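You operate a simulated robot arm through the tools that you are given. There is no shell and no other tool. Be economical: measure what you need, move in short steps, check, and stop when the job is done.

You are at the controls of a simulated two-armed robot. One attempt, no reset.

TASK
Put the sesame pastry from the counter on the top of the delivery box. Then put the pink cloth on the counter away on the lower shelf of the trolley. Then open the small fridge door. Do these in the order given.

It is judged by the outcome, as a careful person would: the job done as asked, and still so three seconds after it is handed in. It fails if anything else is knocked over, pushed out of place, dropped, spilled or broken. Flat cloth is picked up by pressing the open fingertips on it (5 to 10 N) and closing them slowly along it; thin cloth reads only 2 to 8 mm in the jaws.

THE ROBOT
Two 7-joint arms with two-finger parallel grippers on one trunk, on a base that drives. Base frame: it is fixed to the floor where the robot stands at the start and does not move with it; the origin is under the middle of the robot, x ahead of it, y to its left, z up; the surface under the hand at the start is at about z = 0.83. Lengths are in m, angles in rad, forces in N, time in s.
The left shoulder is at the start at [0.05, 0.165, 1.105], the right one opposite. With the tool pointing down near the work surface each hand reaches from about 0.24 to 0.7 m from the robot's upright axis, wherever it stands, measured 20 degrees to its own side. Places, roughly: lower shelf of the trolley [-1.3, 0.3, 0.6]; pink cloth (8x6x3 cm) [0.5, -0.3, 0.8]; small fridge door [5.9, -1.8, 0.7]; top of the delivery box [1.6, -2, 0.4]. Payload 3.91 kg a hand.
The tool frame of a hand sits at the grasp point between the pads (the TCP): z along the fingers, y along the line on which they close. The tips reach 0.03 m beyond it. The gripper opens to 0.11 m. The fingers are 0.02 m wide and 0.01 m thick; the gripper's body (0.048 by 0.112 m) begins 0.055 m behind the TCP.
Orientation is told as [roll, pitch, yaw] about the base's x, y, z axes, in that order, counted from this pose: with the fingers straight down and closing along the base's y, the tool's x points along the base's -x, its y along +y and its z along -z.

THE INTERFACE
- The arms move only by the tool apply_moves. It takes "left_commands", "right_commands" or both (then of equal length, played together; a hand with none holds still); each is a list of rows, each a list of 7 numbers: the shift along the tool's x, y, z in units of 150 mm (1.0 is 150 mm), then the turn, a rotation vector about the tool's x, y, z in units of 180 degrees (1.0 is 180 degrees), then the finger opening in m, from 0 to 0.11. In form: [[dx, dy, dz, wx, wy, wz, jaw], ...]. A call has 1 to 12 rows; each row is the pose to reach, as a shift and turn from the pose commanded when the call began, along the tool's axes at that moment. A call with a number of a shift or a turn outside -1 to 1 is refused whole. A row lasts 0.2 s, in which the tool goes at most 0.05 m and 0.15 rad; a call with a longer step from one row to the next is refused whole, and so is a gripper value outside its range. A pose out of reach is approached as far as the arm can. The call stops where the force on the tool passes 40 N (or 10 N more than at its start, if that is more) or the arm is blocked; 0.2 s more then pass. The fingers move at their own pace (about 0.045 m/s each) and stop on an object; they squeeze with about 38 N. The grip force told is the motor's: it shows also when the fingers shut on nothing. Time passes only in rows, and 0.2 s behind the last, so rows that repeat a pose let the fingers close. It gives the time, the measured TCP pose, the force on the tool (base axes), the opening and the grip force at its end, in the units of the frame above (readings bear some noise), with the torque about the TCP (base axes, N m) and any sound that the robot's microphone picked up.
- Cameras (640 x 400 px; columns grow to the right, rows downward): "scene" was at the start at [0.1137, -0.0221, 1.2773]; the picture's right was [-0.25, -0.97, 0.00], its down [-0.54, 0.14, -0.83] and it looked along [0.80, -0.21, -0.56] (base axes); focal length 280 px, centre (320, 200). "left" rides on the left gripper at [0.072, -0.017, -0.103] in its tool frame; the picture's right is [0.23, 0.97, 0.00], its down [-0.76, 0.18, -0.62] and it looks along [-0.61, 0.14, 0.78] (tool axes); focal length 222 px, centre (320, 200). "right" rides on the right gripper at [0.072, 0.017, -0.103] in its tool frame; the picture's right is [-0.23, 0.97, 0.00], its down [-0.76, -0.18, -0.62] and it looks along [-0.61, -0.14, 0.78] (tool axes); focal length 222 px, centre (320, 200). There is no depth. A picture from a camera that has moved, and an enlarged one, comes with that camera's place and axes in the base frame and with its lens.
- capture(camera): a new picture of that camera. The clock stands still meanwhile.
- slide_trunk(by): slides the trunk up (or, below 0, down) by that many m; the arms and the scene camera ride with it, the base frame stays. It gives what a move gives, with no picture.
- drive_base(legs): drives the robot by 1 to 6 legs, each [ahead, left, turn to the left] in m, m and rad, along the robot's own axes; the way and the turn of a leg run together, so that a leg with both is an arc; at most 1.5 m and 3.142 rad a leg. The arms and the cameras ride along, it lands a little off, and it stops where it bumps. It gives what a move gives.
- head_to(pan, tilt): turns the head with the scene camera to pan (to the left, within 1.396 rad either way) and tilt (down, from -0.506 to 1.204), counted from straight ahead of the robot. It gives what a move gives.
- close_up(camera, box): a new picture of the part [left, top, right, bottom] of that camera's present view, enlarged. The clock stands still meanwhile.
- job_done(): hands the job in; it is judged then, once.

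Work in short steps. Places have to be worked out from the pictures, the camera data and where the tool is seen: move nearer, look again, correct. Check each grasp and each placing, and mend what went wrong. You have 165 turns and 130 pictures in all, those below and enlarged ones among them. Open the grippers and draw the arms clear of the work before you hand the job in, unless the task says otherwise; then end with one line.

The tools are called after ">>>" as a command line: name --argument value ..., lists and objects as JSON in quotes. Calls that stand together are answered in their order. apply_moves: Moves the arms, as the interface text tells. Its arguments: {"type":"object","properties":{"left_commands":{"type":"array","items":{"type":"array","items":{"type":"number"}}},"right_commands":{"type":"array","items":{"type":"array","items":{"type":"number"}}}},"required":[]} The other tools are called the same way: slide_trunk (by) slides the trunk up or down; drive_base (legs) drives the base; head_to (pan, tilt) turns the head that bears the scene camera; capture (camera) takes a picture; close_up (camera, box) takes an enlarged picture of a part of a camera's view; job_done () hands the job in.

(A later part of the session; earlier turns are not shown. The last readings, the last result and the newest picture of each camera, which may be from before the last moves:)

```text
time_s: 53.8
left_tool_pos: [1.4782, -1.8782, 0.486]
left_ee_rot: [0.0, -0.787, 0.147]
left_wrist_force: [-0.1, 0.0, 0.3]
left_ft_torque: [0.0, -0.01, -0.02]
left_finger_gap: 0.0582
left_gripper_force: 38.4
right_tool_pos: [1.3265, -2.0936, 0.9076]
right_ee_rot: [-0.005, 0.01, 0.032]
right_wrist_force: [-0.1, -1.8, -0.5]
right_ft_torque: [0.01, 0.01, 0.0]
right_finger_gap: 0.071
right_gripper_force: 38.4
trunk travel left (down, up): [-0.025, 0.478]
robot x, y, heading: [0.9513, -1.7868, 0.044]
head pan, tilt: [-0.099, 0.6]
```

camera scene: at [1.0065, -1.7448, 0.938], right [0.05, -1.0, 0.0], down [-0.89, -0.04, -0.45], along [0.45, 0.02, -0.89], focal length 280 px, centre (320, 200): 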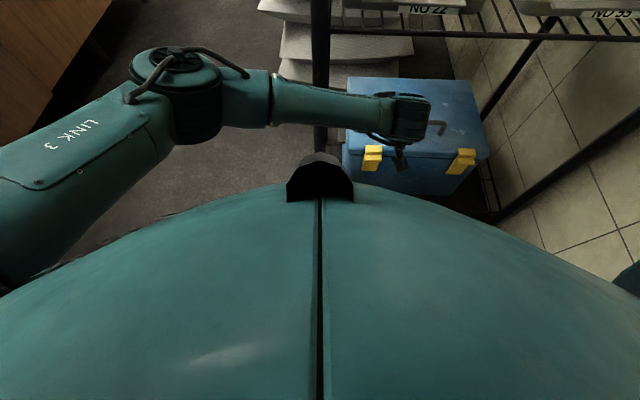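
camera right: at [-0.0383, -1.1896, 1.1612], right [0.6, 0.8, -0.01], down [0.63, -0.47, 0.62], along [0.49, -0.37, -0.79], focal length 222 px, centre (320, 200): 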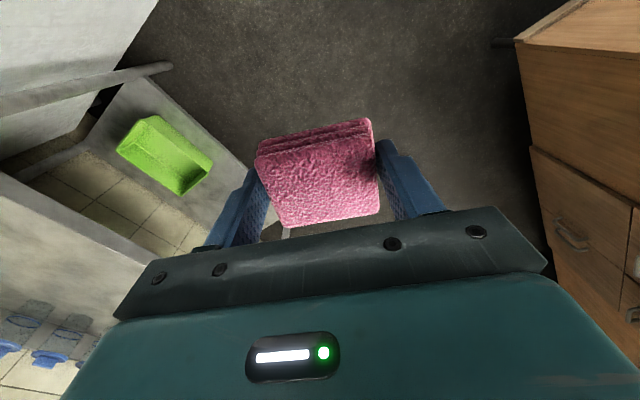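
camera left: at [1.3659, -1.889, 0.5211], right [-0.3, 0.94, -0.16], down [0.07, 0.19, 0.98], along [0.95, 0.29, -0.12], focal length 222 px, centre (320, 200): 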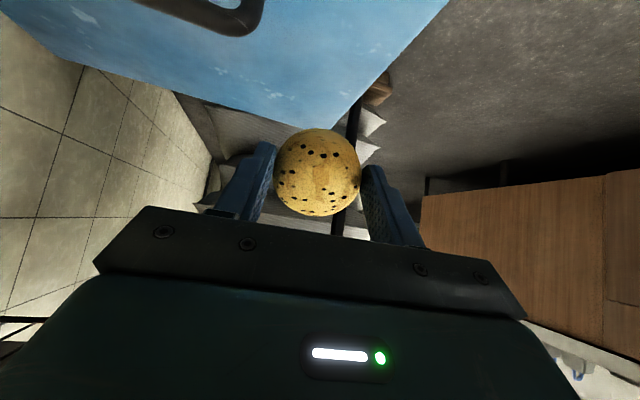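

Now at (1.478,−1.878,0.486). I extend 4.7 cm level past the handle, then lower 3 cm.

>>> apply_moves --left_commands '[[-0.11, -0.023, 0.11, 0, 0, 0, 0.04], [-0.219, -0.047, 0.22, 0, 0, 0, 0.04], [-0.15, -0.047, 0.29, 0, 0, 0, 0.04], [-0.077, -0.047, 0.361, 0, 0, 0, 0.04]]'

>>> close_up --camera "left" --box '[160, 0, 480, 200]'

>>> close_up --camera "scene" --box '[260, 150, 500, 350]'

```text
time_s: 54.8
left_tool_pos: [1.5234, -1.8776, 0.455]
left_ee_rot: [-0.001, -0.786, 0.148]
left_wrist_force: [0.4, 0.4, -1.3]
left_ft_torque: [-0.01, -0.01, -0.02]
left_finger_gap: 0.0581
left_gripper_force: 38.1
right_tool_pos: [1.3275, -2.094, 0.9066]
right_ee_rot: [-0.003, 0.011, 0.031]
right_wrist_force: [-0.1, 0.3, -0.1]
right_ft_torque: [-0.02, -0.02, 0.01]
right_finger_gap: 0.0707
right_gripper_force: 38.0
trunk travel left (down, up): [-0.025, 0.478]
robot x, y, heading: [0.9481, -1.7874, 0.051]
head pan, tilt: [-0.099, 0.6]
```

```text
2.00 times, centred on (320, 100) of left
camera zoom: at [1.4023, -1.9111, 0.4778], right [-0.3, 0.94, -0.16], down [0.07, 0.19, 0.98], along [0.95, 0.29, -0.12], focal length 444 px, centre (320, 400)
```

zoom: 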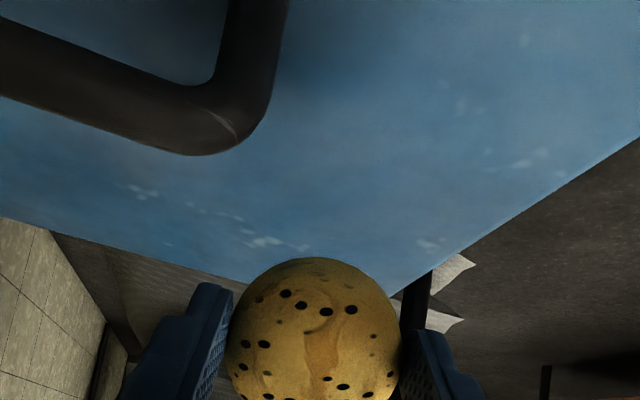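

```text
2.00 times, centred on (380, 250) of scene
camera zoom: at [1.0682, -1.791, 0.9766], right [-0.05, -1.0, 0.0], down [-0.56, 0.03, -0.83], along [0.82, -0.04, -0.56], focal length 560 px, centre (200, 100)
```

zoom: 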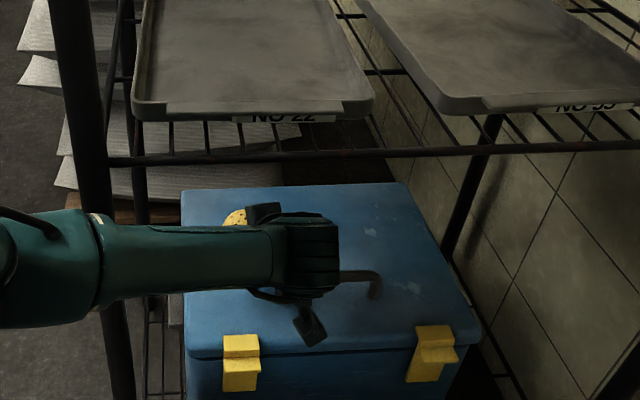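

The pastry is over the box, ~3 cm in from the left edge and behind the handle. I draw back 1 cm and lower 1.2 cm, watching the force.

>>> apply_moves --left_commands '[[0.047, 0, -0.047, 0, 0, 0, 0.04], [0.075, 0, -0.02, 0, 0, 0, 0.04], [0.104, 0, 0.009, 0, 0, 0, 0.04], [0.104, 0, 0.009, 0, 0, 0, 0.04]]'

```text
time_s: 55.8
left_tool_pos: [1.5146, -1.8794, 0.445]
left_ee_rot: [0.0, -0.786, 0.149]
left_wrist_force: [0.3, -0.3, -0.8]
left_ft_torque: [0.01, 0.03, -0.05]
left_finger_gap: 0.0581
left_gripper_force: 38.1
right_tool_pos: [1.3267, -2.093, 0.9078]
right_ee_rot: [-0.004, 0.01, 0.032]
right_wrist_force: [-0.1, 0.1, -0.3]
right_ft_torque: [0.02, -0.01, -0.02]
right_finger_gap: 0.0705
right_gripper_force: 37.6
trunk travel left (down, up): [-0.025, 0.478]
robot x, y, heading: [0.9533, -1.7892, 0.046]
head pan, tilt: [-0.099, 0.6]
```

No contact yet; I lower another 1 cm.

>>> apply_moves --left_commands '[[0.012, 0, 0.012, 0, 0, 0, 0.04], [0.024, 0, 0.024, 0, 0, 0, 0.04], [0.036, 0, 0.036, 0, 0, 0, 0.04], [0.047, 0, 0.047, 0, 0, 0, 0.04], [0.047, 0, 0.047, 0, 0, 0, 0.04]]'

>>> capture --camera "left"

```text
time_s: 57.0
left_tool_pos: [1.5155, -1.8788, 0.4359]
left_ee_rot: [0.0, -0.786, 0.148]
left_wrist_force: [-0.3, -0.9, -0.3]
left_ft_torque: [-0.05, -0.02, 0.0]
left_finger_gap: 0.0581
left_gripper_force: 38.5
right_tool_pos: [1.3262, -2.0937, 0.907]
right_ee_rot: [-0.003, 0.01, 0.031]
right_wrist_force: [-0.6, 0.6, 0.0]
right_ft_torque: [0.0, 0.01, -0.02]
right_finger_gap: 0.071
right_gripper_force: 38.2
trunk travel left (down, up): [-0.025, 0.478]
robot x, y, heading: [0.9546, -1.7893, 0.046]
head pan, tilt: [-0.099, 0.6]
```

```text
96 pictures are left
camera left: at [1.3925, -1.9128, 0.457], right [-0.3, 0.94, -0.16], down [0.07, 0.19, 0.98], along [0.95, 0.29, -0.12], focal length 222 px, centre (320, 200)
```

left: 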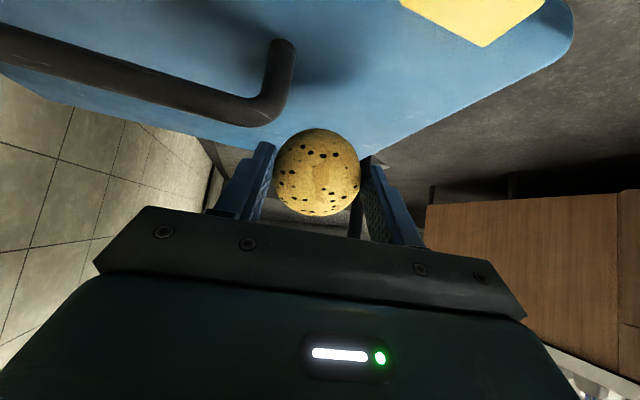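

Still no contact; the handle is clear beneath the fingers. I continue down 1.2 cm.

>>> apply_moves --left_commands '[[0.014, 0, 0.014, 0, 0, 0, 0.04], [0.028, 0, 0.028, 0, 0, 0, 0.04], [0.042, 0, 0.042, 0, 0, 0, 0.04], [0.056, 0, 0.056, 0, 0, 0, 0.04], [0.056, 0, 0.056, 0, 0, 0, 0.04]]'

>>> capture --camera "left"

```text
time_s: 58.2
left_tool_pos: [1.5135, -1.8796, 0.4234]
left_ee_rot: [0.001, -0.784, 0.149]
left_wrist_force: [-0.1, -0.1, 0.6]
left_ft_torque: [-0.01, 0.03, -0.03]
left_finger_gap: 0.0581
left_gripper_force: 37.9
right_tool_pos: [1.3264, -2.093, 0.907]
right_ee_rot: [-0.005, 0.01, 0.032]
right_wrist_force: [0.3, 0.2, 1.8]
right_ft_torque: [-0.01, 0.0, -0.01]
right_finger_gap: 0.0708
right_gripper_force: 38.2
trunk travel left (down, up): [-0.025, 0.478]
robot x, y, heading: [0.9568, -1.7901, 0.047]
head pan, tilt: [-0.099, 0.6]
```

```text
95 pictures are left
camera left: at [1.3926, -1.9128, 0.4455], right [-0.3, 0.94, -0.16], down [0.07, 0.19, 0.98], along [0.95, 0.29, -0.12], focal length 222 px, centre (320, 200)
```

left: 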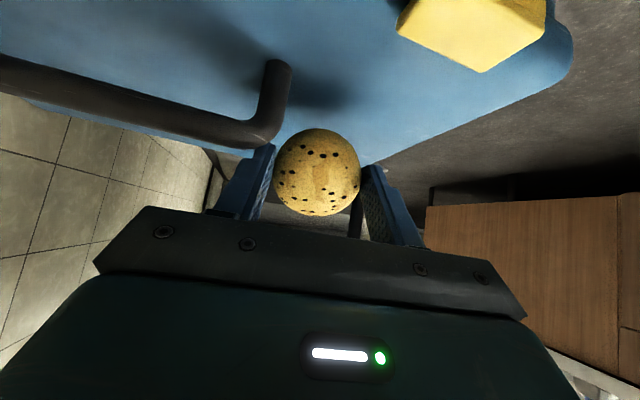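

Expected contact is imminent; I lower another 8 mm, staying clear of the handle.

>>> apply_moves --left_commands '[[0.01, 0, 0.01, 0, 0, 0, 0.04], [0.02, 0, 0.02, 0, 0, 0, 0.04], [0.03, 0, 0.03, 0, 0, 0, 0.04], [0.038, 0, 0.038, 0, 0, 0, 0.04], [0.038, 0, 0.038, 0, 0, 0, 0.04]]'

>>> capture --camera "left"

>>> close_up --camera "scene" --box '[300, 170, 460, 270]'

```text
time_s: 59.4
left_tool_pos: [1.5154, -1.8793, 0.4161]
left_ee_rot: [-0.003, -0.787, 0.151]
left_wrist_force: [2.2, 0.3, 4.7]
left_ft_torque: [-0.2, 0.07, 0.1]
left_finger_gap: 0.0582
left_gripper_force: 38.1
right_tool_pos: [1.3266, -2.093, 0.908]
right_ee_rot: [-0.004, 0.008, 0.031]
right_wrist_force: [1.4, -0.1, -0.6]
right_ft_torque: [-0.03, 0.0, 0.02]
right_finger_gap: 0.0708
right_gripper_force: 38.4
trunk travel left (down, up): [-0.025, 0.478]
robot x, y, heading: [0.9539, -1.7884, 0.048]
head pan, tilt: [-0.099, 0.6]
```

```text
94 pictures are left
camera left: at [1.3933, -1.9128, 0.438], right [-0.3, 0.94, -0.16], down [0.07, 0.19, 0.98], along [0.95, 0.29, -0.12], focal length 222 px, centre (320, 200)
```

left: 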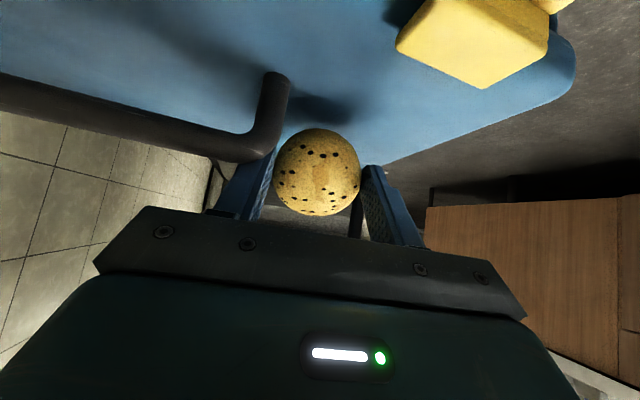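

```text
4.00 times, centred on (380, 220) of scene
camera zoom: at [1.068, -1.7909, 0.9767], right [-0.05, -1.0, 0.0], down [-0.56, 0.03, -0.83], along [0.82, -0.04, -0.56], focal length 1121 px, centre (80, 120)
```

zoom: 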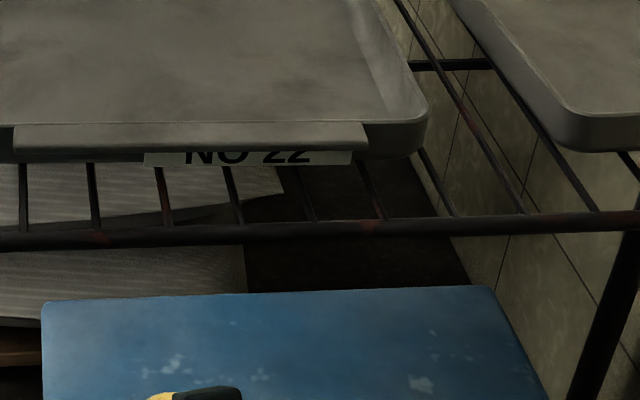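

The 4.7 N reaction with torque indicates the right finger is touching the handle (offset ~4 cm to the right), not the pastry. I raise 6 mm, shift 1.7 cm left, and lower again to 0.413.

>>> apply_moves --left_commands '[[-0.03, 0, -0.03, 0, 0, 0, 0.04], [-0.03, 0.06, -0.03, 0, 0, 0, 0.04], [-0.03, 0.115, -0.03, 0, 0, 0, 0.04], [-0.01, 0.115, -0.01, 0, 0, 0, 0.04], [0.01, 0.115, 0.01, 0, 0, 0, 0.04], [0.01, 0.115, 0.01, 0, 0, 0, 0.04]]'

>>> capture --camera "left"

```text
time_s: 60.8
left_tool_pos: [1.5119, -1.861, 0.4142]
left_ee_rot: [-0.001, -0.785, 0.15]
left_wrist_force: [1.3, 1.0, -1.1]
left_ft_torque: [0.01, 0.02, 0.01]
left_finger_gap: 0.0585
left_gripper_force: 38.3
right_tool_pos: [1.3272, -2.0938, 0.9073]
right_ee_rot: [-0.002, 0.01, 0.031]
right_wrist_force: [0.9, -0.3, -0.9]
right_ft_torque: [0.01, -0.02, -0.04]
right_finger_gap: 0.0709
right_gripper_force: 37.9
trunk travel left (down, up): [-0.025, 0.478]
robot x, y, heading: [0.9537, -1.786, 0.043]
head pan, tilt: [-0.099, 0.6]
```

```text
92 pictures are left
camera left: at [1.3899, -1.8952, 0.4356], right [-0.3, 0.94, -0.16], down [0.07, 0.19, 0.98], along [0.95, 0.29, -0.12], focal length 222 px, centre (320, 200)
```

left: 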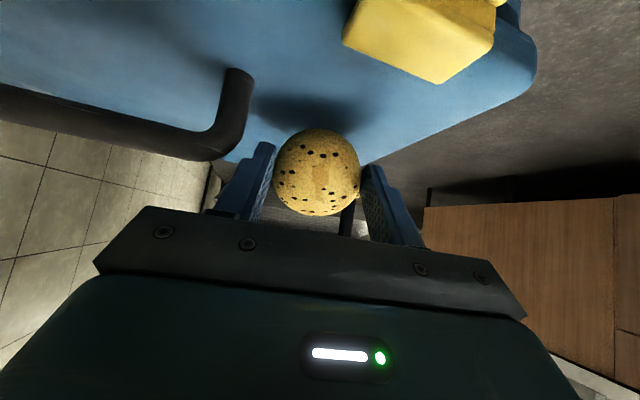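

Now free of the handle. I lower in small steps up to 8 mm for pastry contact.

>>> apply_moves --left_commands '[[0.01, 0, 0.01, 0, 0, 0, 0.04], [0.02, 0, 0.02, 0, 0, 0, 0.04], [0.03, 0, 0.03, 0, 0, 0, 0.04], [0.038, 0, 0.038, 0, 0, 0, 0.04], [0.038, 0, 0.038, 0, 0, 0, 0.04]]'

>>> capture --camera "left"

```text
time_s: 62.0
left_tool_pos: [1.5141, -1.8619, 0.4079]
left_ee_rot: [-0.001, -0.793, 0.149]
left_wrist_force: [-1.9, 0.9, 14.6]
left_ft_torque: [0.04, -0.12, 0.04]
left_finger_gap: 0.0582
left_gripper_force: 38.2
right_tool_pos: [1.3249, -2.0931, 0.9083]
right_ee_rot: [-0.004, 0.009, 0.032]
right_wrist_force: [0.8, 0.2, -0.2]
right_ft_torque: [-0.03, -0.01, -0.03]
right_finger_gap: 0.0709
right_gripper_force: 37.9
trunk travel left (down, up): [-0.025, 0.478]
robot x, y, heading: [0.9499, -1.7877, 0.051]
head pan, tilt: [-0.099, 0.6]
```

```text
91 pictures are left
camera left: at [1.3913, -1.8957, 0.4293], right [-0.3, 0.94, -0.16], down [0.07, 0.19, 0.98], along [0.95, 0.28, -0.12], focal length 222 px, centre (320, 200)
```

left: 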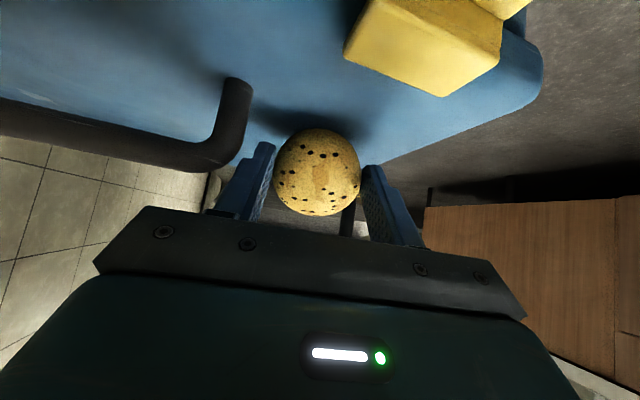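

Clean contact on the pastry (14.6 N up, no side torque). I ease up 2 mm and open slowly to 0.068.

>>> apply_moves --left_commands '[[-0.009, 0, -0.009, 0, 0, 0, 0.05], [-0.009, 0, -0.009, 0, 0, 0, 0.06], [-0.009, 0, -0.009, 0, 0, 0, 0.064], [-0.009, 0, -0.009, 0, 0, 0, 0.068], [-0.009, 0, -0.009, 0, 0, 0, 0.068], [-0.009, 0, -0.009, 0, 0, 0, 0.068]]'

>>> capture --camera "left"

```text
time_s: 63.4
left_tool_pos: [1.5144, -1.8609, 0.4077]
left_ee_rot: [-0.001, -0.785, 0.149]
left_wrist_force: [1.3, 3.8, -0.2]
left_ft_torque: [0.02, -0.02, 0.05]
left_finger_gap: 0.0659
left_gripper_force: 0.0
right_tool_pos: [1.3267, -2.0923, 0.9072]
right_ee_rot: [-0.003, 0.009, 0.029]
right_wrist_force: [0.6, -0.6, -0.3]
right_ft_torque: [-0.02, -0.01, 0.01]
right_finger_gap: 0.0709
right_gripper_force: 38.0
trunk travel left (down, up): [-0.025, 0.478]
robot x, y, heading: [0.9522, -1.7887, 0.047]
head pan, tilt: [-0.099, 0.6]
```

```text
90 pictures are left
camera left: at [1.3911, -1.895, 0.4296], right [-0.3, 0.94, -0.16], down [0.07, 0.19, 0.98], along [0.95, 0.29, -0.12], focal length 222 px, centre (320, 200)
```

left: 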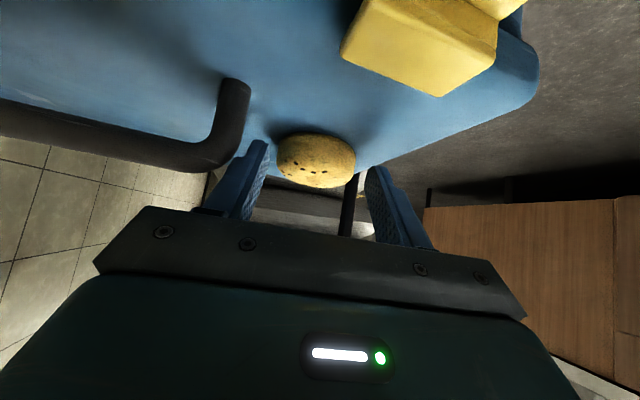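

The pastry now lies flat on the box top. I withdraw along the finger axis, up and back.

>>> apply_moves --left_commands '[[0, 0, 0, 0, 0, 0, 0.064], [0, 0, -0.05, 0, 0, 0, 0.064], [0, 0, -0.12, 0, 0, 0, 0.064], [0, 0, -0.22, 0, 0, 0, 0.064], [0, 0, -0.35, 0, 0, 0, 0.064]]'

>>> capture --camera "left"

```text
time_s: 64.6
left_tool_pos: [1.4749, -1.8684, 0.4431]
left_ee_rot: [0.0, -0.784, 0.15]
left_wrist_force: [-0.3, -1.3, 0.6]
left_ft_torque: [-0.01, 0.02, -0.02]
left_finger_gap: 0.0638
left_gripper_force: 0.1
right_tool_pos: [1.3255, -2.0937, 0.9077]
right_ee_rot: [-0.003, 0.009, 0.032]
right_wrist_force: [0.4, 0.7, -1.0]
right_ft_torque: [0.02, -0.01, 0.01]
right_finger_gap: 0.0707
right_gripper_force: 37.2
trunk travel left (down, up): [-0.025, 0.478]
robot x, y, heading: [0.9477, -1.7911, 0.047]
head pan, tilt: [-0.099, 0.6]
```

```text
89 pictures are left
camera left: at [1.3529, -1.9016, 0.4655], right [-0.3, 0.94, -0.16], down [0.07, 0.19, 0.98], along [0.95, 0.28, -0.13], focal length 222 px, centre (320, 200)
```

left: 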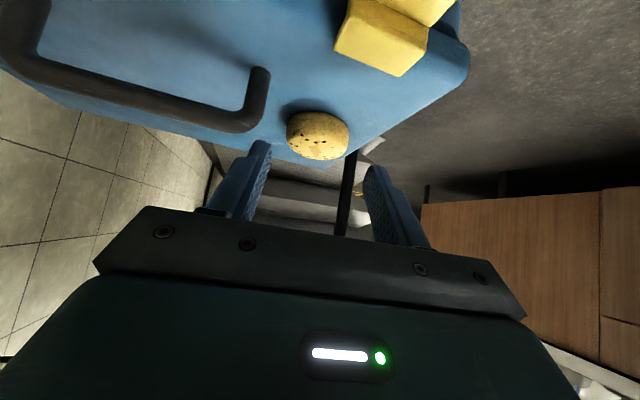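

The pastry rests securely on top. I retract the left hand straight back out of the rack.

>>> apply_moves --left_commands '[[0.16, 0, -0.16, 0, 0, 0, 0.064], [0.32, 0, -0.32, 0, 0, 0, 0.064], [0.48, 0, -0.48, 0, 0, 0, 0.064], [0.64, 0, -0.64, 0, 0, 0, 0.064], [0.8, 0, -0.8, 0, 0, 0, 0.064], [0.9, 0, -0.9, 0, 0, 0, 0.064]]'

>>> capture --camera "scene"

```text
time_s: 66.2
left_tool_pos: [1.3435, -1.8709, 0.4538]
left_ee_rot: [-0.02, -0.847, 0.288]
left_wrist_force: [0.4, -0.6, -0.3]
left_ft_torque: [0.01, 0.01, 0.0]
left_finger_gap: 0.0641
left_gripper_force: 0.1
right_tool_pos: [1.3266, -2.0932, 0.906]
right_ee_rot: [-0.001, 0.011, 0.032]
right_wrist_force: [0.2, 1.0, 0.3]
right_ft_torque: [-0.02, 0.04, -0.05]
right_finger_gap: 0.071
right_gripper_force: 38.1
trunk travel left (down, up): [-0.025, 0.478]
robot x, y, heading: [0.9522, -1.7879, 0.052]
head pan, tilt: [-0.099, 0.6]
stopped in row 6 (left hand): the arm was blocked; the commanded pose is now the measured one
```

```text
88 pictures are left
camera scene: at [1.0684, -1.7909, 0.975], right [-0.05, -1.0, 0.0], down [-0.56, 0.03, -0.82], along [0.82, -0.04, -0.57], focal length 280 px, centre (320, 200)
```

scene: 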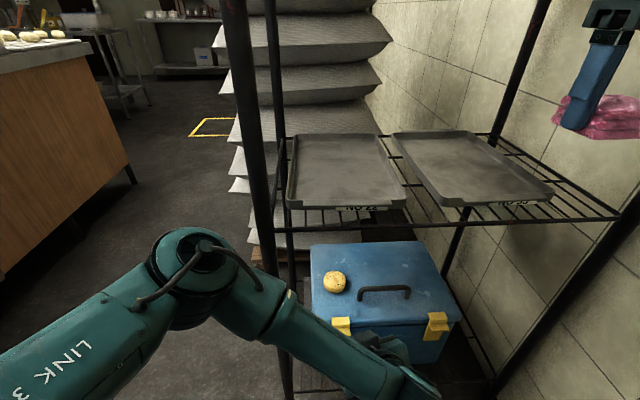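

Pastry sits flat on the box lid. I ease the base diagonally back-left a little to free the arm from the rack, then raise the trunk.

>>> drive_base --legs '[[-0.05, 0.05, 0], [-0.04, 0.25, 0]]'

>>> slide_trunk --by 0.3

>>> capture --camera "scene"

```text
time_s: 69.8
left_tool_pos: [1.2381, -1.5736, 0.453]
left_ee_rot: [-0.017, -0.846, 0.286]
left_wrist_force: [0.2, -0.1, 0.4]
left_ft_torque: [-0.03, 0.0, 0.0]
left_finger_gap: 0.0642
left_gripper_force: 0.0
right_tool_pos: [1.2241, -1.7961, 0.9071]
right_ee_rot: [-0.003, 0.012, 0.034]
right_wrist_force: [-0.2, -0.8, 0.2]
right_ft_torque: [-0.03, 0.02, 0.0]
right_finger_gap: 0.0707
right_gripper_force: 38.1
trunk travel left (down, up): [-0.025, 0.478]
robot x, y, heading: [0.8482, -1.4903, 0.05]
head pan, tilt: [-0.099, 0.6]
```

```text
time_s: 72.8
left_tool_pos: [1.2391, -1.574, 0.755]
left_ee_rot: [-0.017, -0.846, 0.286]
left_wrist_force: [-0.6, -0.9, 0.3]
left_ft_torque: [0.0, -0.01, 0.01]
left_finger_gap: 0.0641
left_gripper_force: 0.1
right_tool_pos: [1.2238, -1.7973, 1.2076]
right_ee_rot: [-0.004, 0.01, 0.032]
right_wrist_force: [0.5, 0.3, -0.9]
right_ft_torque: [0.02, -0.02, 0.0]
right_finger_gap: 0.0709
right_gripper_force: 37.9
trunk travel left (down, up): [-0.325, 0.178]
robot x, y, heading: [0.8481, -1.4903, 0.048]
head pan, tilt: [-0.099, 0.6]
```

```text
87 pictures are left
camera scene: at [0.9645, -1.4949, 1.2765], right [-0.05, -1.0, 0.0], down [-0.56, 0.03, -0.83], along [0.82, -0.04, -0.57], focal length 280 px, centre (320, 200)
```

scene: 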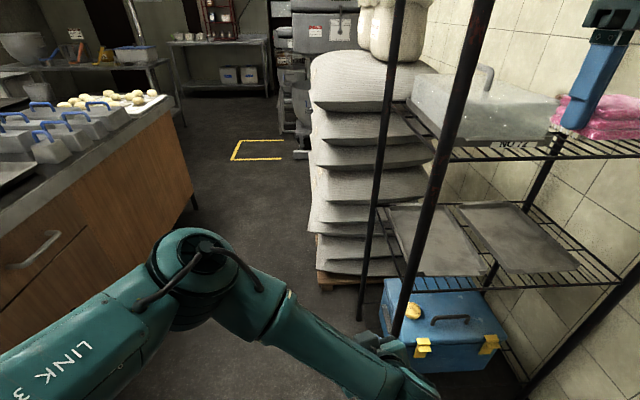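

The pastry stays put on the lid. I bring the left hand back upright, up and left, for driving.

>>> apply_moves --left_commands '[[-0.1, 0.1, -0.11, 0, 0.045, 0, 0.06], [-0.2, 0.2, -0.22, 0, 0.09, 0, 0.06], [-0.3, 0.3, -0.33, 0, 0.135, 0, 0.06], [-0.4, 0.4, -0.44, 0, 0.18, 0, 0.06], [-0.5, 0.5, -0.55, 0, 0.225, 0, 0.06], [-0.6, 0.6, -0.68, 0, 0.268, 0, 0.06]]'

>>> apply_moves --left_commands '[[0.0, 0.15, -0.25, 0, 0, 0.02, 0.06], [0.0, 0.3, -0.5, 0, 0, 0.04, 0.06], [0.0, 0.45, -0.75, 0, 0, 0.06, 0.06], [0.0, 0.6, -1.0, 0, 0, 0.075, 0.06]]' --right_commands '[[0.05, 0, 0.25, 0, 0, 0, 0.0], [0.1, 0, 0.5, 0, 0, 0, 0.0], [0.15, 0, 0.75, 0, 0, 0, 0.0], [0.2, 0, 1.0, 0, 0, 0, 0.0]]'

>>> capture --camera "scene"

```text
time_s: 74.2
left_tool_pos: [1.2004, -1.4877, 0.8882]
left_ee_rot: [-0.012, -0.001, 0.272]
left_wrist_force: [0.9, 1.0, -0.3]
left_ft_torque: [0.01, -0.01, -0.01]
left_finger_gap: 0.0603
left_gripper_force: 0.0
right_tool_pos: [1.2237, -1.7962, 1.208]
right_ee_rot: [-0.006, 0.012, 0.034]
right_wrist_force: [0.4, -0.1, 0.0]
right_ft_torque: [0.01, -0.03, -0.01]
right_finger_gap: 0.0707
right_gripper_force: 37.7
trunk travel left (down, up): [-0.325, 0.178]
robot x, y, heading: [0.8493, -1.4924, 0.048]
head pan, tilt: [-0.099, 0.6]
```

```text
time_s: 75.2
left_tool_pos: [1.1727, -1.399, 1.0365]
left_ee_rot: [-0.009, -0.007, 0.036]
left_wrist_force: [0.4, -0.4, -0.2]
left_ft_torque: [0.03, -0.01, -0.04]
left_finger_gap: 0.0599
left_gripper_force: 0.0
right_tool_pos: [1.1926, -1.8001, 1.0583]
right_ee_rot: [-0.002, 0.011, 0.034]
right_wrist_force: [-0.5, -0.2, -0.9]
right_ft_torque: [0.02, 0.01, -0.02]
right_finger_gap: 0.0708
right_gripper_force: 37.7
trunk travel left (down, up): [-0.325, 0.178]
robot x, y, heading: [0.8454, -1.495, 0.049]
head pan, tilt: [-0.099, 0.6]
```

```text
86 pictures are left
camera scene: at [0.9642, -1.4949, 1.2766], right [-0.05, -1.0, 0.0], down [-0.56, 0.03, -0.83], along [0.82, -0.04, -0.56], focal length 280 px, centre (320, 200)
```

scene: 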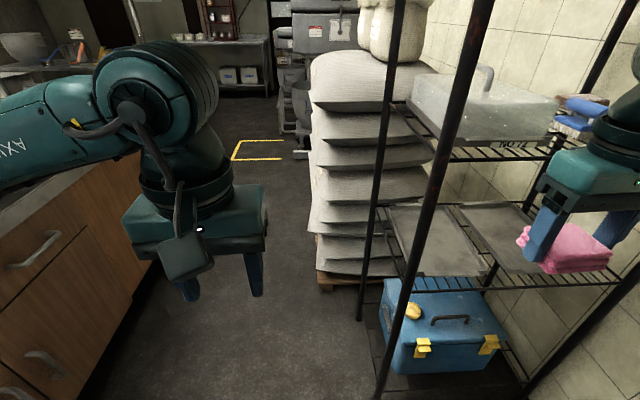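

Now the cloth: I drive back out of the aisle (left, back, then diagonally back-left) toward the open floor in front of the counter.

>>> drive_base --legs '[[0, 0.25, 0], [-0.7, 0, 0], [-0.45, 0.45, 0], [-0.1, 0.4, 0]]'

>>> head_to --pan -1.39 --tilt 0.4

>>> capture --camera "scene"

```text
time_s: 89.1
left_tool_pos: [-0.1259, -0.3673, 1.0357]
left_ee_rot: [-0.011, -0.008, 0.036]
left_wrist_force: [0.0, 0.9, 0.6]
left_ft_torque: [0.01, -0.02, 0.0]
left_finger_gap: 0.0599
left_gripper_force: 0.0
right_tool_pos: [-0.1084, -0.7679, 1.0576]
right_ee_rot: [-0.005, 0.01, 0.028]
right_wrist_force: [0.1, 0.0, -1.2]
right_ft_torque: [0.03, -0.01, 0.03]
right_finger_gap: 0.0704
right_gripper_force: 37.9
trunk travel left (down, up): [-0.325, 0.178]
robot x, y, heading: [-0.4517, -0.459, 0.041]
head pan, tilt: [-0.099, 0.6]
```

```text
time_s: 90.5
left_tool_pos: [-0.1263, -0.368, 1.0369]
left_ee_rot: [-0.011, -0.007, 0.034]
left_wrist_force: [-0.3, 0.2, -0.6]
left_ft_torque: [-0.02, 0.06, -0.01]
left_finger_gap: 0.0601
left_gripper_force: 0.0
right_tool_pos: [-0.1089, -0.7685, 1.0566]
right_ee_rot: [-0.004, 0.01, 0.03]
right_wrist_force: [-0.4, -0.2, -0.4]
right_ft_torque: [-0.04, -0.02, 0.01]
right_finger_gap: 0.0709
right_gripper_force: 38.0
trunk travel left (down, up): [-0.325, 0.178]
robot x, y, heading: [-0.4516, -0.4582, 0.045]
head pan, tilt: [-1.389, 0.4]
```

```text
85 pictures are left
camera scene: at [-0.403, -0.548, 1.2948], right [-0.97, -0.23, 0.0], down [-0.09, 0.38, -0.92], along [0.21, -0.9, -0.39], focal length 280 px, centre (320, 200)
```

scene: 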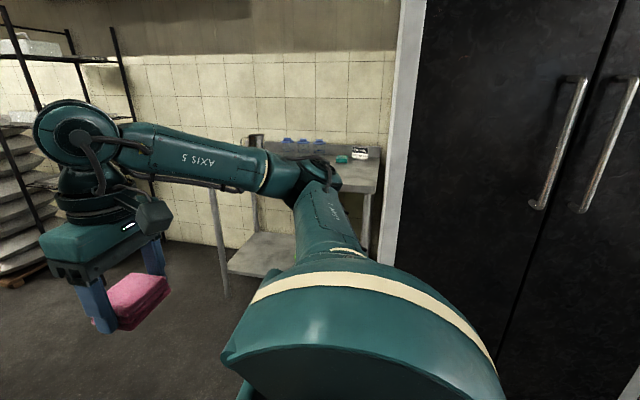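

Clear room to turn. I rotate left by 2.2 rad to face the trolley side.

>>> drive_base --legs '[[0, 0, 2.2]]'

>>> head_to --pan 0.2 --tilt 0.45

>>> capture --camera "scene"

```text
time_s: 96.2
left_tool_pos: [-0.7145, -0.248, 1.0357]
left_ee_rot: [-0.01, -0.007, 2.227]
left_wrist_force: [0.1, -0.8, -0.4]
left_ft_torque: [0.01, -0.01, 0.0]
left_finger_gap: 0.0598
left_gripper_force: 0.1
right_tool_pos: [-0.4012, 0.001, 1.0577]
right_ee_rot: [-0.003, 0.01, 2.225]
right_wrist_force: [-0.4, 0.4, -0.3]
right_ft_torque: [-0.03, -0.03, 0.02]
right_finger_gap: 0.0706
right_gripper_force: 37.9
trunk travel left (down, up): [-0.325, 0.178]
robot x, y, heading: [-0.451, -0.4614, 2.24]
head pan, tilt: [-1.389, 0.4]
```

```text
time_s: 97.8
left_tool_pos: [-0.7161, -0.2471, 1.0372]
left_ee_rot: [-0.01, -0.008, 2.227]
left_wrist_force: [-0.3, 0.3, -0.9]
left_ft_torque: [0.0, 0.0, 0.02]
left_finger_gap: 0.0602
left_gripper_force: 0.1
right_tool_pos: [-0.4027, -0.0003, 1.0572]
right_ee_rot: [-0.003, 0.01, 2.224]
right_wrist_force: [0.1, 0.4, 0.0]
right_ft_torque: [0.01, 0.0, -0.01]
right_finger_gap: 0.0709
right_gripper_force: 38.3
trunk travel left (down, up): [-0.325, 0.178]
robot x, y, heading: [-0.4531, -0.4586, 2.235]
head pan, tilt: [0.201, 0.45]
```

```text
84 pictures are left
camera scene: at [-0.5414, -0.3765, 1.2901], right [0.65, 0.76, 0.0], down [0.33, -0.28, -0.9], along [-0.69, 0.58, -0.44], focal length 280 px, centre (320, 200)
```

scene: 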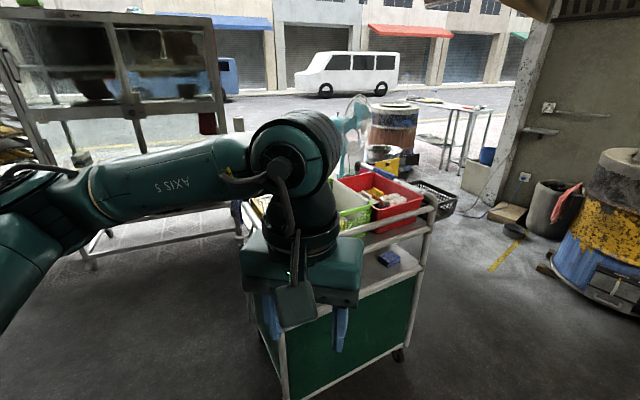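

The trolley is ahead: a top level with crates and a lower shelf above a green skirt. The left arm occludes it, so I turn a bit left for a clear view.

>>> drive_base --legs '[[0, 0, 0.45]]'

>>> head_to --pan -0.25 --tilt 0.5

>>> capture --camera "scene"

```text
time_s: 99.5
left_tool_pos: [-0.7814, -0.3837, 1.0374]
left_ee_rot: [-0.012, -0.007, 2.677]
left_wrist_force: [-0.1, -0.3, 0.2]
left_ft_torque: [-0.01, -0.03, 0.0]
left_finger_gap: 0.0603
left_gripper_force: 0.1
right_tool_pos: [-0.6064, -0.0234, 1.0586]
right_ee_rot: [-0.003, 0.011, 2.671]
right_wrist_force: [-0.3, 0.5, -0.6]
right_ft_torque: [-0.02, -0.01, 0.01]
right_finger_gap: 0.0709
right_gripper_force: 38.3
trunk travel left (down, up): [-0.325, 0.178]
robot x, y, heading: [-0.4512, -0.46, 2.69]
head pan, tilt: [0.201, 0.45]
```

```text
time_s: 100.4
left_tool_pos: [-0.7807, -0.3825, 1.036]
left_ee_rot: [-0.011, -0.008, 2.675]
left_wrist_force: [-0.1, 0.4, -0.2]
left_ft_torque: [0.02, -0.01, 0.0]
left_finger_gap: 0.0599
left_gripper_force: 0.0
right_tool_pos: [-0.6052, -0.0228, 1.0573]
right_ee_rot: [-0.003, 0.012, 2.673]
right_wrist_force: [0.8, -0.8, -1.2]
right_ft_torque: [-0.01, -0.02, 0.01]
right_finger_gap: 0.0709
right_gripper_force: 38.4
trunk travel left (down, up): [-0.325, 0.178]
robot x, y, heading: [-0.4544, -0.4603, 2.692]
head pan, tilt: [-0.25, 0.499]
```

```text
83 pictures are left
camera scene: at [-0.5489, -0.3873, 1.2857], right [0.65, 0.76, 0.0], down [0.37, -0.31, -0.88], along [-0.67, 0.57, -0.48], focal length 280 px, centre (320, 200)
```

scene: 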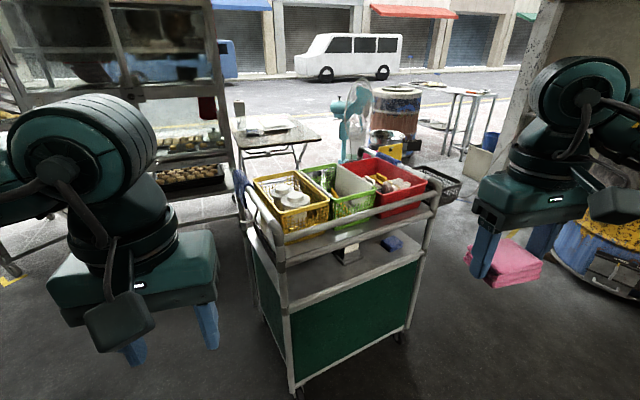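

I have a clear view of the trolley. I zoom in on the lower shelf opening.

>>> close_up --camera "scene" --box '[220, 140, 460, 290]'

```text
2.67 times, centred on (340, 215) of scene
camera zoom: at [-0.5489, -0.3873, 1.2857], right [0.65, 0.76, 0.0], down [0.37, -0.31, -0.88], along [-0.67, 0.57, -0.48], focal length 747 px, centre (267, 160)
```

zoom: 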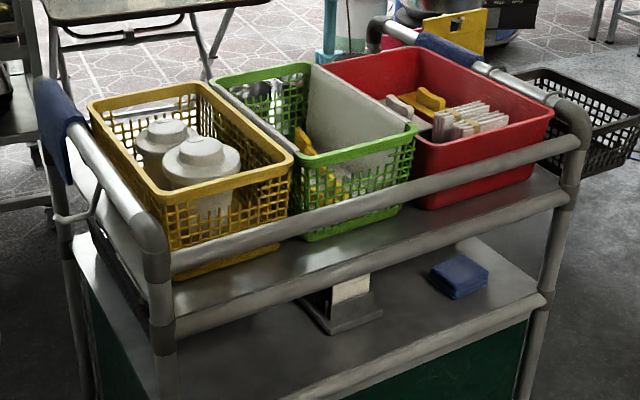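

The lower shelf (with the blue cloth and a holder) is at roughly z 0.57, the upper deck edge at ~0.74. The front face runs from about (−1.10,−0.06) to (−0.94,0.49); its left third is free. I line the robot up square with the front and look from a lower trunk.

>>> drive_base --legs '[[0, 0, 0.17], [0.08, -0.2, 0]]'

>>> slide_trunk --by -0.2

>>> head_to --pan -0.15 --tilt 0.5

>>> capture --camera "scene"

```text
time_s: 103.5
left_tool_pos: [-0.8112, -0.2249, 1.037]
left_ee_rot: [-0.009, -0.007, 2.85]
left_wrist_force: [-0.1, 0.5, 0.2]
left_ft_torque: [0.01, 0.0, 0.01]
left_finger_gap: 0.06
left_gripper_force: 0.0
right_tool_pos: [-0.6998, 0.1605, 1.0589]
right_ee_rot: [0.0, 0.01, 2.844]
right_wrist_force: [0.4, 0.1, -1.1]
right_ft_torque: [0.01, 0.0, 0.02]
right_finger_gap: 0.0708
right_gripper_force: 37.8
trunk travel left (down, up): [-0.325, 0.178]
robot x, y, heading: [-0.4711, -0.2446, 2.867]
head pan, tilt: [-0.25, 0.499]
```

```text
time_s: 105.7
left_tool_pos: [-0.8114, -0.2255, 0.8358]
left_ee_rot: [-0.011, -0.011, 2.851]
left_wrist_force: [0.1, -0.3, -0.6]
left_ft_torque: [-0.05, -0.02, 0.0]
left_finger_gap: 0.06
left_gripper_force: 0.0
right_tool_pos: [-0.6999, 0.1607, 0.8578]
right_ee_rot: [-0.004, 0.012, 2.845]
right_wrist_force: [0.2, -0.1, -0.6]
right_ft_torque: [0.02, -0.01, -0.03]
right_finger_gap: 0.0707
right_gripper_force: 37.9
trunk travel left (down, up): [-0.125, 0.378]
robot x, y, heading: [-0.4724, -0.2396, 2.862]
head pan, tilt: [-0.25, 0.499]
```

```text
time_s: 106.3
left_tool_pos: [-0.8101, -0.2248, 0.8353]
left_ee_rot: [-0.01, -0.007, 2.849]
left_wrist_force: [0.0, 0.5, 0.2]
left_ft_torque: [0.04, 0.02, -0.05]
left_finger_gap: 0.0601
left_gripper_force: 0.1
right_tool_pos: [-0.6998, 0.16, 0.8567]
right_ee_rot: [-0.002, 0.012, 2.844]
right_wrist_force: [1.0, 0.1, -0.9]
right_ft_torque: [-0.01, -0.02, -0.05]
right_finger_gap: 0.0707
right_gripper_force: 37.9
trunk travel left (down, up): [-0.125, 0.378]
robot x, y, heading: [-0.4741, -0.243, 2.86]
head pan, tilt: [-0.15, 0.499]
```

```text
81 pictures are left
camera scene: at [-0.586, -0.1968, 1.0857], right [0.42, 0.91, 0.0], down [0.43, -0.2, -0.88], along [-0.8, 0.37, -0.48], focal length 280 px, centre (320, 200)
```

scene: 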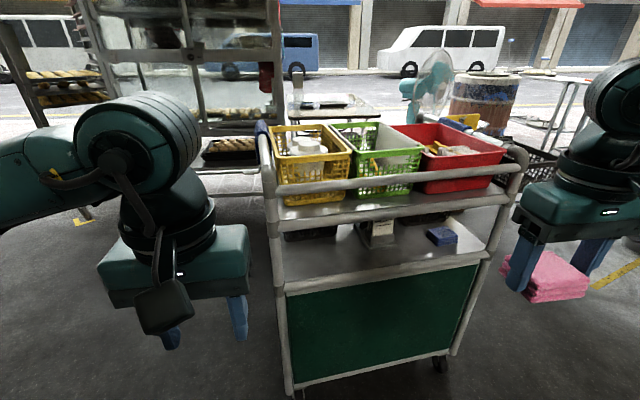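

>>> close_up --camera "scene" --box '[250, 150, 530, 325]'

```text
2.29 times, centred on (390, 238) of scene
camera zoom: at [-0.586, -0.1968, 1.0857], right [0.42, 0.91, 0.0], down [0.43, -0.2, -0.88], along [-0.8, 0.37, -0.48], focal length 641 px, centre (160, 114)
```

zoom: 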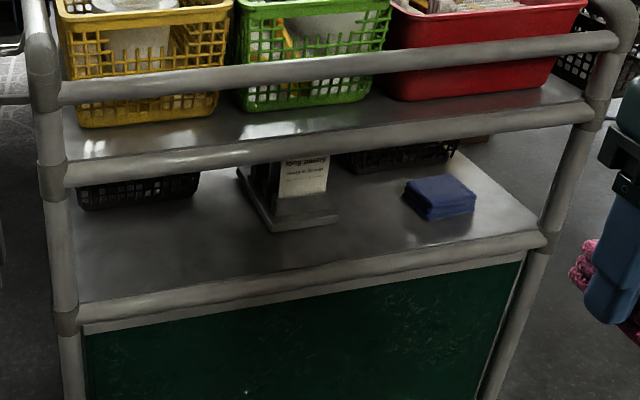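

To measure shelf heights accurately I take a second view with the trunk 0.12 m lower.

>>> slide_trunk --by -0.12

>>> close_up --camera "scene" --box '[250, 100, 530, 275]'

```text
time_s: 107.8
left_tool_pos: [-0.8115, -0.2246, 0.7164]
left_ee_rot: [-0.012, -0.009, 2.85]
left_wrist_force: [0.3, -0.1, 0.2]
left_ft_torque: [0.0, 0.0, 0.01]
left_finger_gap: 0.0599
left_gripper_force: 0.0
right_tool_pos: [-0.7003, 0.1603, 0.738]
right_ee_rot: [-0.002, 0.009, 2.846]
right_wrist_force: [0.7, 0.3, -1.4]
right_ft_torque: [-0.03, 0.03, 0.01]
right_finger_gap: 0.0708
right_gripper_force: 38.1
trunk travel left (down, up): [-0.005, 0.498]
robot x, y, heading: [-0.4736, -0.2434, 2.859]
head pan, tilt: [-0.15, 0.499]
```

```text
2.29 times, centred on (390, 188) of scene
camera zoom: at [-0.5859, -0.1969, 0.9657], right [0.42, 0.91, 0.0], down [0.43, -0.2, -0.88], along [-0.8, 0.37, -0.48], focal length 641 px, centre (160, 229)
```

zoom: 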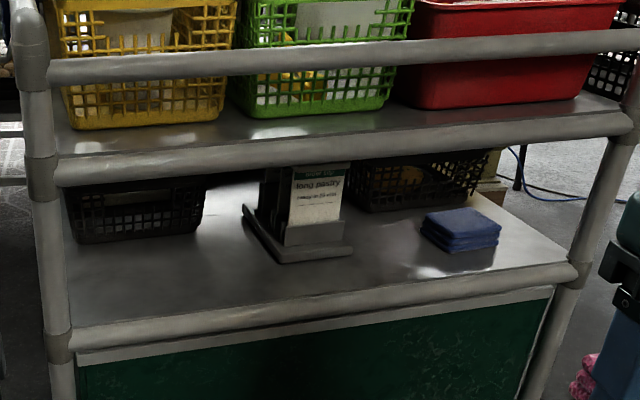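

Heights are now solid: lower shelf ~0.595, upper tube at 0.737, lower tube at 0.578, front line (−1.07,−0.08)→(−0.95,0.49). The free spot is the left third, centred y≈0.045. I align the base (heading 2.93) and raise the trunk 0.1.

>>> drive_base --legs '[[0, 0, 0.075], [0.07, -0.025, 0]]'

>>> slide_trunk --by 0.1

```text
time_s: 109.3
left_tool_pos: [-0.8732, -0.2113, 0.7175]
left_ee_rot: [-0.009, -0.009, 2.923]
left_wrist_force: [-0.5, 0.2, 0.0]
left_ft_torque: [0.01, 0.02, 0.02]
left_finger_gap: 0.06
left_gripper_force: 0.1
right_tool_pos: [-0.7909, 0.1803, 0.7371]
right_ee_rot: [-0.004, 0.01, 2.92]
right_wrist_force: [-0.4, 0.2, -0.6]
right_ft_torque: [-0.02, 0.02, 0.01]
right_finger_gap: 0.0707
right_gripper_force: 38.3
trunk travel left (down, up): [-0.005, 0.498]
robot x, y, heading: [-0.5345, -0.2083, 2.938]
head pan, tilt: [-0.15, 0.499]
```

```text
time_s: 110.7
left_tool_pos: [-0.8739, -0.2119, 0.8169]
left_ee_rot: [-0.01, -0.006, 2.923]
left_wrist_force: [-0.7, -0.1, 0.3]
left_ft_torque: [-0.02, -0.01, 0.01]
left_finger_gap: 0.0601
left_gripper_force: 0.0
right_tool_pos: [-0.7927, 0.1821, 0.8369]
right_ee_rot: [-0.003, 0.012, 2.919]
right_wrist_force: [-0.2, -0.2, -0.6]
right_ft_torque: [0.0, 0.0, 0.03]
right_finger_gap: 0.0708
right_gripper_force: 38.0
trunk travel left (down, up): [-0.105, 0.398]
robot x, y, heading: [-0.535, -0.2058, 2.937]
head pan, tilt: [-0.15, 0.499]
```

I move the right hand left/forward/down to a staging point in front of the opening while tilting it 55°, and slide the left hand aside.

>>> apply_moves --right_commands '[[-0.13, 0.14, 0.12, 0, -0.04, 0, 0], [-0.26, 0.28, 0.25, 0, -0.08, 0, 0], [-0.39, 0.42, 0.38, 0, -0.12, 0, 0], [-0.5, 0.56, 0.5, 0, -0.16, 0, 0], [-0.6, 0.7, 0.63, 0, -0.2, 0, 0], [-0.68, 0.84, 0.76, 0, -0.24, 0, 0], [-0.75, 0.93, 0.86, 0, -0.28, 0, 0], [-0.75, 1.0, 0.95, 0, -0.3056, 0, 0]]' --left_commands '[[0, 0.1, 0, 0, 0, 0, 0.06], [0, 0.2, 0, 0, 0, 0, 0.06], [0, 0.3, 0, 0, 0, 0, 0.06], [0, 0.4, 0, 0, 0, 0, 0.06], [0, 0.5, 0, 0, 0, 0, 0.06], [0, 0.5, 0, 0, 0, 0, 0.06], [0, 0.5, 0, 0, 0, 0, 0.06], [0, 0.5, 0, 0, 0, 0, 0.06]]'

>>> capture --camera "scene"

>>> capture --camera "right"

```text
time_s: 112.5
left_tool_pos: [-0.8907, -0.2851, 0.8157]
left_ee_rot: [-0.011, -0.007, 2.924]
left_wrist_force: [0.3, -0.6, 0.2]
left_ft_torque: [0.01, -0.05, -0.04]
left_finger_gap: 0.0602
left_gripper_force: 0.0
right_tool_pos: [-0.9316, 0.0588, 0.6913]
right_ee_rot: [-0.003, -0.949, 2.922]
right_wrist_force: [-0.3, 0.4, -0.9]
right_ft_torque: [0.03, 0.03, 0.01]
right_finger_gap: 0.0708
right_gripper_force: 37.8
trunk travel left (down, up): [-0.105, 0.398]
robot x, y, heading: [-0.5352, -0.2053, 2.939]
head pan, tilt: [-0.15, 0.499]
```

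```text
78 pictures are left
camera scene: at [-0.6512, -0.1666, 1.0657], right [0.35, 0.94, 0.0], down [0.45, -0.17, -0.88], along [-0.82, 0.31, -0.48], focal length 280 px, centre (320, 200)
```

scene: 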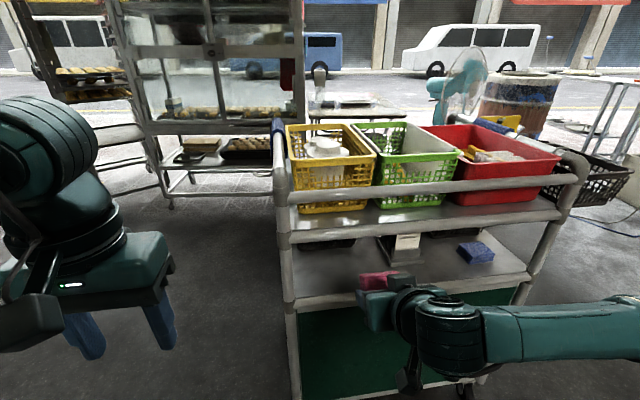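

```text
77 pictures are left
camera right: at [-0.8124, 0.0146, 0.6936], right [-0.34, -0.92, 0.18], down [0.1, 0.16, 0.98], along [-0.93, 0.36, 0.04], focal length 222 px, centre (320, 200)
```

right: 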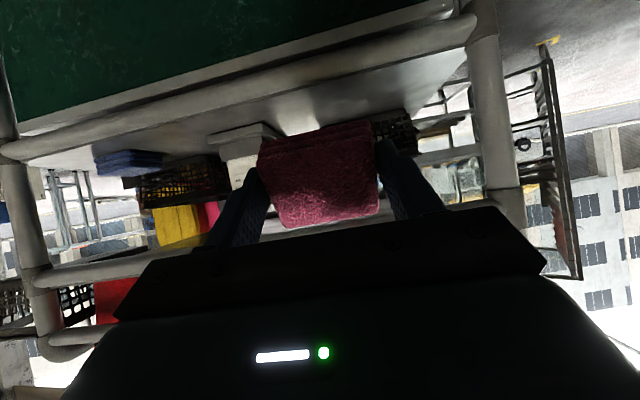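

The view between the tubes confirms heights. I shift 4 cm left, lower 3 cm, and go forward ~10 cm into the opening's mouth, then check.

>>> apply_moves --right_commands '[[0.084, 0.13, 0.06, 0, 0, 0, 0], [0.168, 0.267, 0.12, 0, 0, 0, 0], [0.032, 0.267, 0.31, 0, 0, 0, 0], [-0.104, 0.267, 0.5, 0, 0, 0, 0], [-0.24, 0.267, 0.689, 0, 0, 0, 0]]'

>>> capture --camera "right"

>>> capture --camera "scene"

```text
time_s: 113.7
left_tool_pos: [-0.8897, -0.2847, 0.816]
left_ee_rot: [-0.011, -0.007, 2.924]
left_wrist_force: [-0.4, 0.2, 0.2]
left_ft_torque: [-0.01, -0.03, -0.01]
left_finger_gap: 0.06
left_gripper_force: 0.1
right_tool_pos: [-1.0437, 0.0421, 0.6598]
right_ee_rot: [-0.005, -0.948, 2.924]
right_wrist_force: [0.1, 0.0, -1.1]
right_ft_torque: [-0.03, -0.02, -0.07]
right_finger_gap: 0.071
right_gripper_force: 38.2
trunk travel left (down, up): [-0.105, 0.398]
robot x, y, heading: [-0.5389, -0.2072, 2.935]
head pan, tilt: [-0.15, 0.499]
```

```text
76 pictures are left
camera right: at [-0.9253, -0.0016, 0.6613], right [-0.34, -0.92, 0.18], down [0.1, 0.16, 0.98], along [-0.93, 0.36, 0.04], focal length 222 px, centre (320, 200)
```

right: 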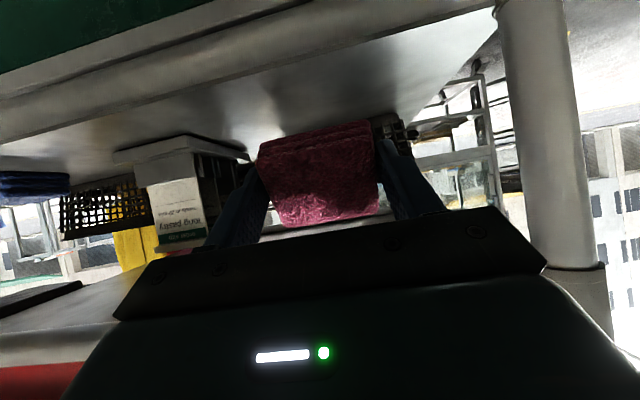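

```text
75 pictures are left
camera scene: at [-0.6512, -0.1666, 1.0657], right [0.35, 0.94, 0.0], down [0.45, -0.17, -0.88], along [-0.82, 0.31, -0.48], focal length 280 px, centre (320, 200)
```

scene: 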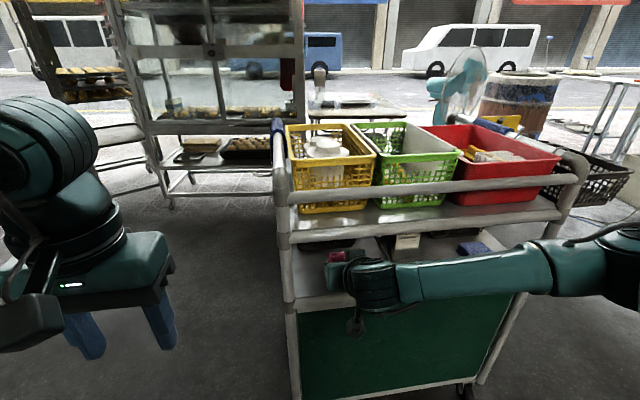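

Well centred in the opening. I go 4 cm further in while lowering 1.2 cm.

>>> apply_moves --right_commands '[[0.0, 0, 0.06, 0, 0, 0, 0], [-0.03, 0, 0.13, 0, 0, 0, 0], [-0.06, 0, 0.2, 0, 0, 0, 0], [-0.09, 0, 0.264, 0, 0, 0, 0], [-0.09, 0, 0.264, 0, 0, 0, 0]]'

>>> capture --camera "right"

>>> close_up --camera "scene" --box '[260, 180, 460, 305]'

```text
time_s: 114.9
left_tool_pos: [-0.8904, -0.2847, 0.8156]
left_ee_rot: [-0.011, -0.008, 2.923]
left_wrist_force: [-0.6, -0.5, -0.1]
left_ft_torque: [0.03, -0.02, -0.03]
left_finger_gap: 0.0602
left_gripper_force: 0.0
right_tool_pos: [-1.0835, 0.0517, 0.648]
right_ee_rot: [-0.003, -0.95, 2.923]
right_wrist_force: [-0.5, 0.7, -0.6]
right_ft_torque: [0.0, -0.02, 0.03]
right_finger_gap: 0.0707
right_gripper_force: 38.2
trunk travel left (down, up): [-0.105, 0.398]
robot x, y, heading: [-0.538, -0.2066, 2.933]
head pan, tilt: [-0.15, 0.499]
```

```text
74 pictures are left
camera right: at [-0.9647, 0.0075, 0.65], right [-0.34, -0.92, 0.18], down [0.1, 0.16, 0.98], along [-0.93, 0.36, 0.04], focal length 222 px, centre (320, 200)
```

right: 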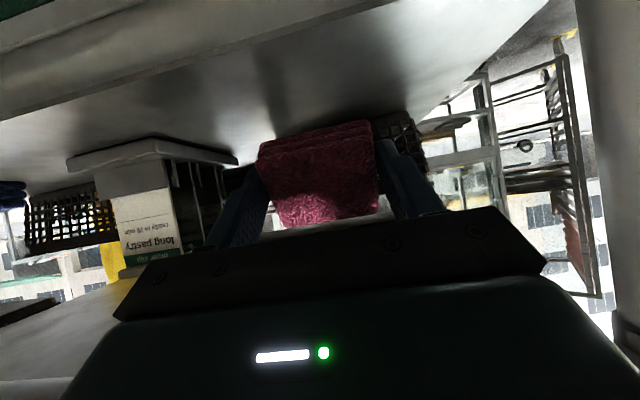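

```text
3.20 times, centred on (360, 242) of scene
camera zoom: at [-0.6513, -0.1666, 1.0657], right [0.35, 0.94, 0.0], down [0.45, -0.17, -0.88], along [-0.82, 0.31, -0.48], focal length 897 px, centre (192, 64)
```

zoom: 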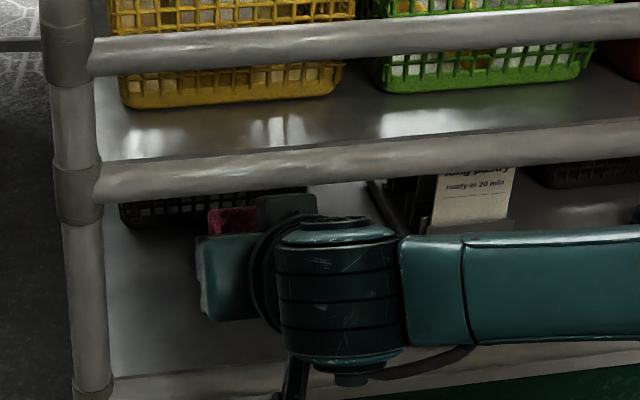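

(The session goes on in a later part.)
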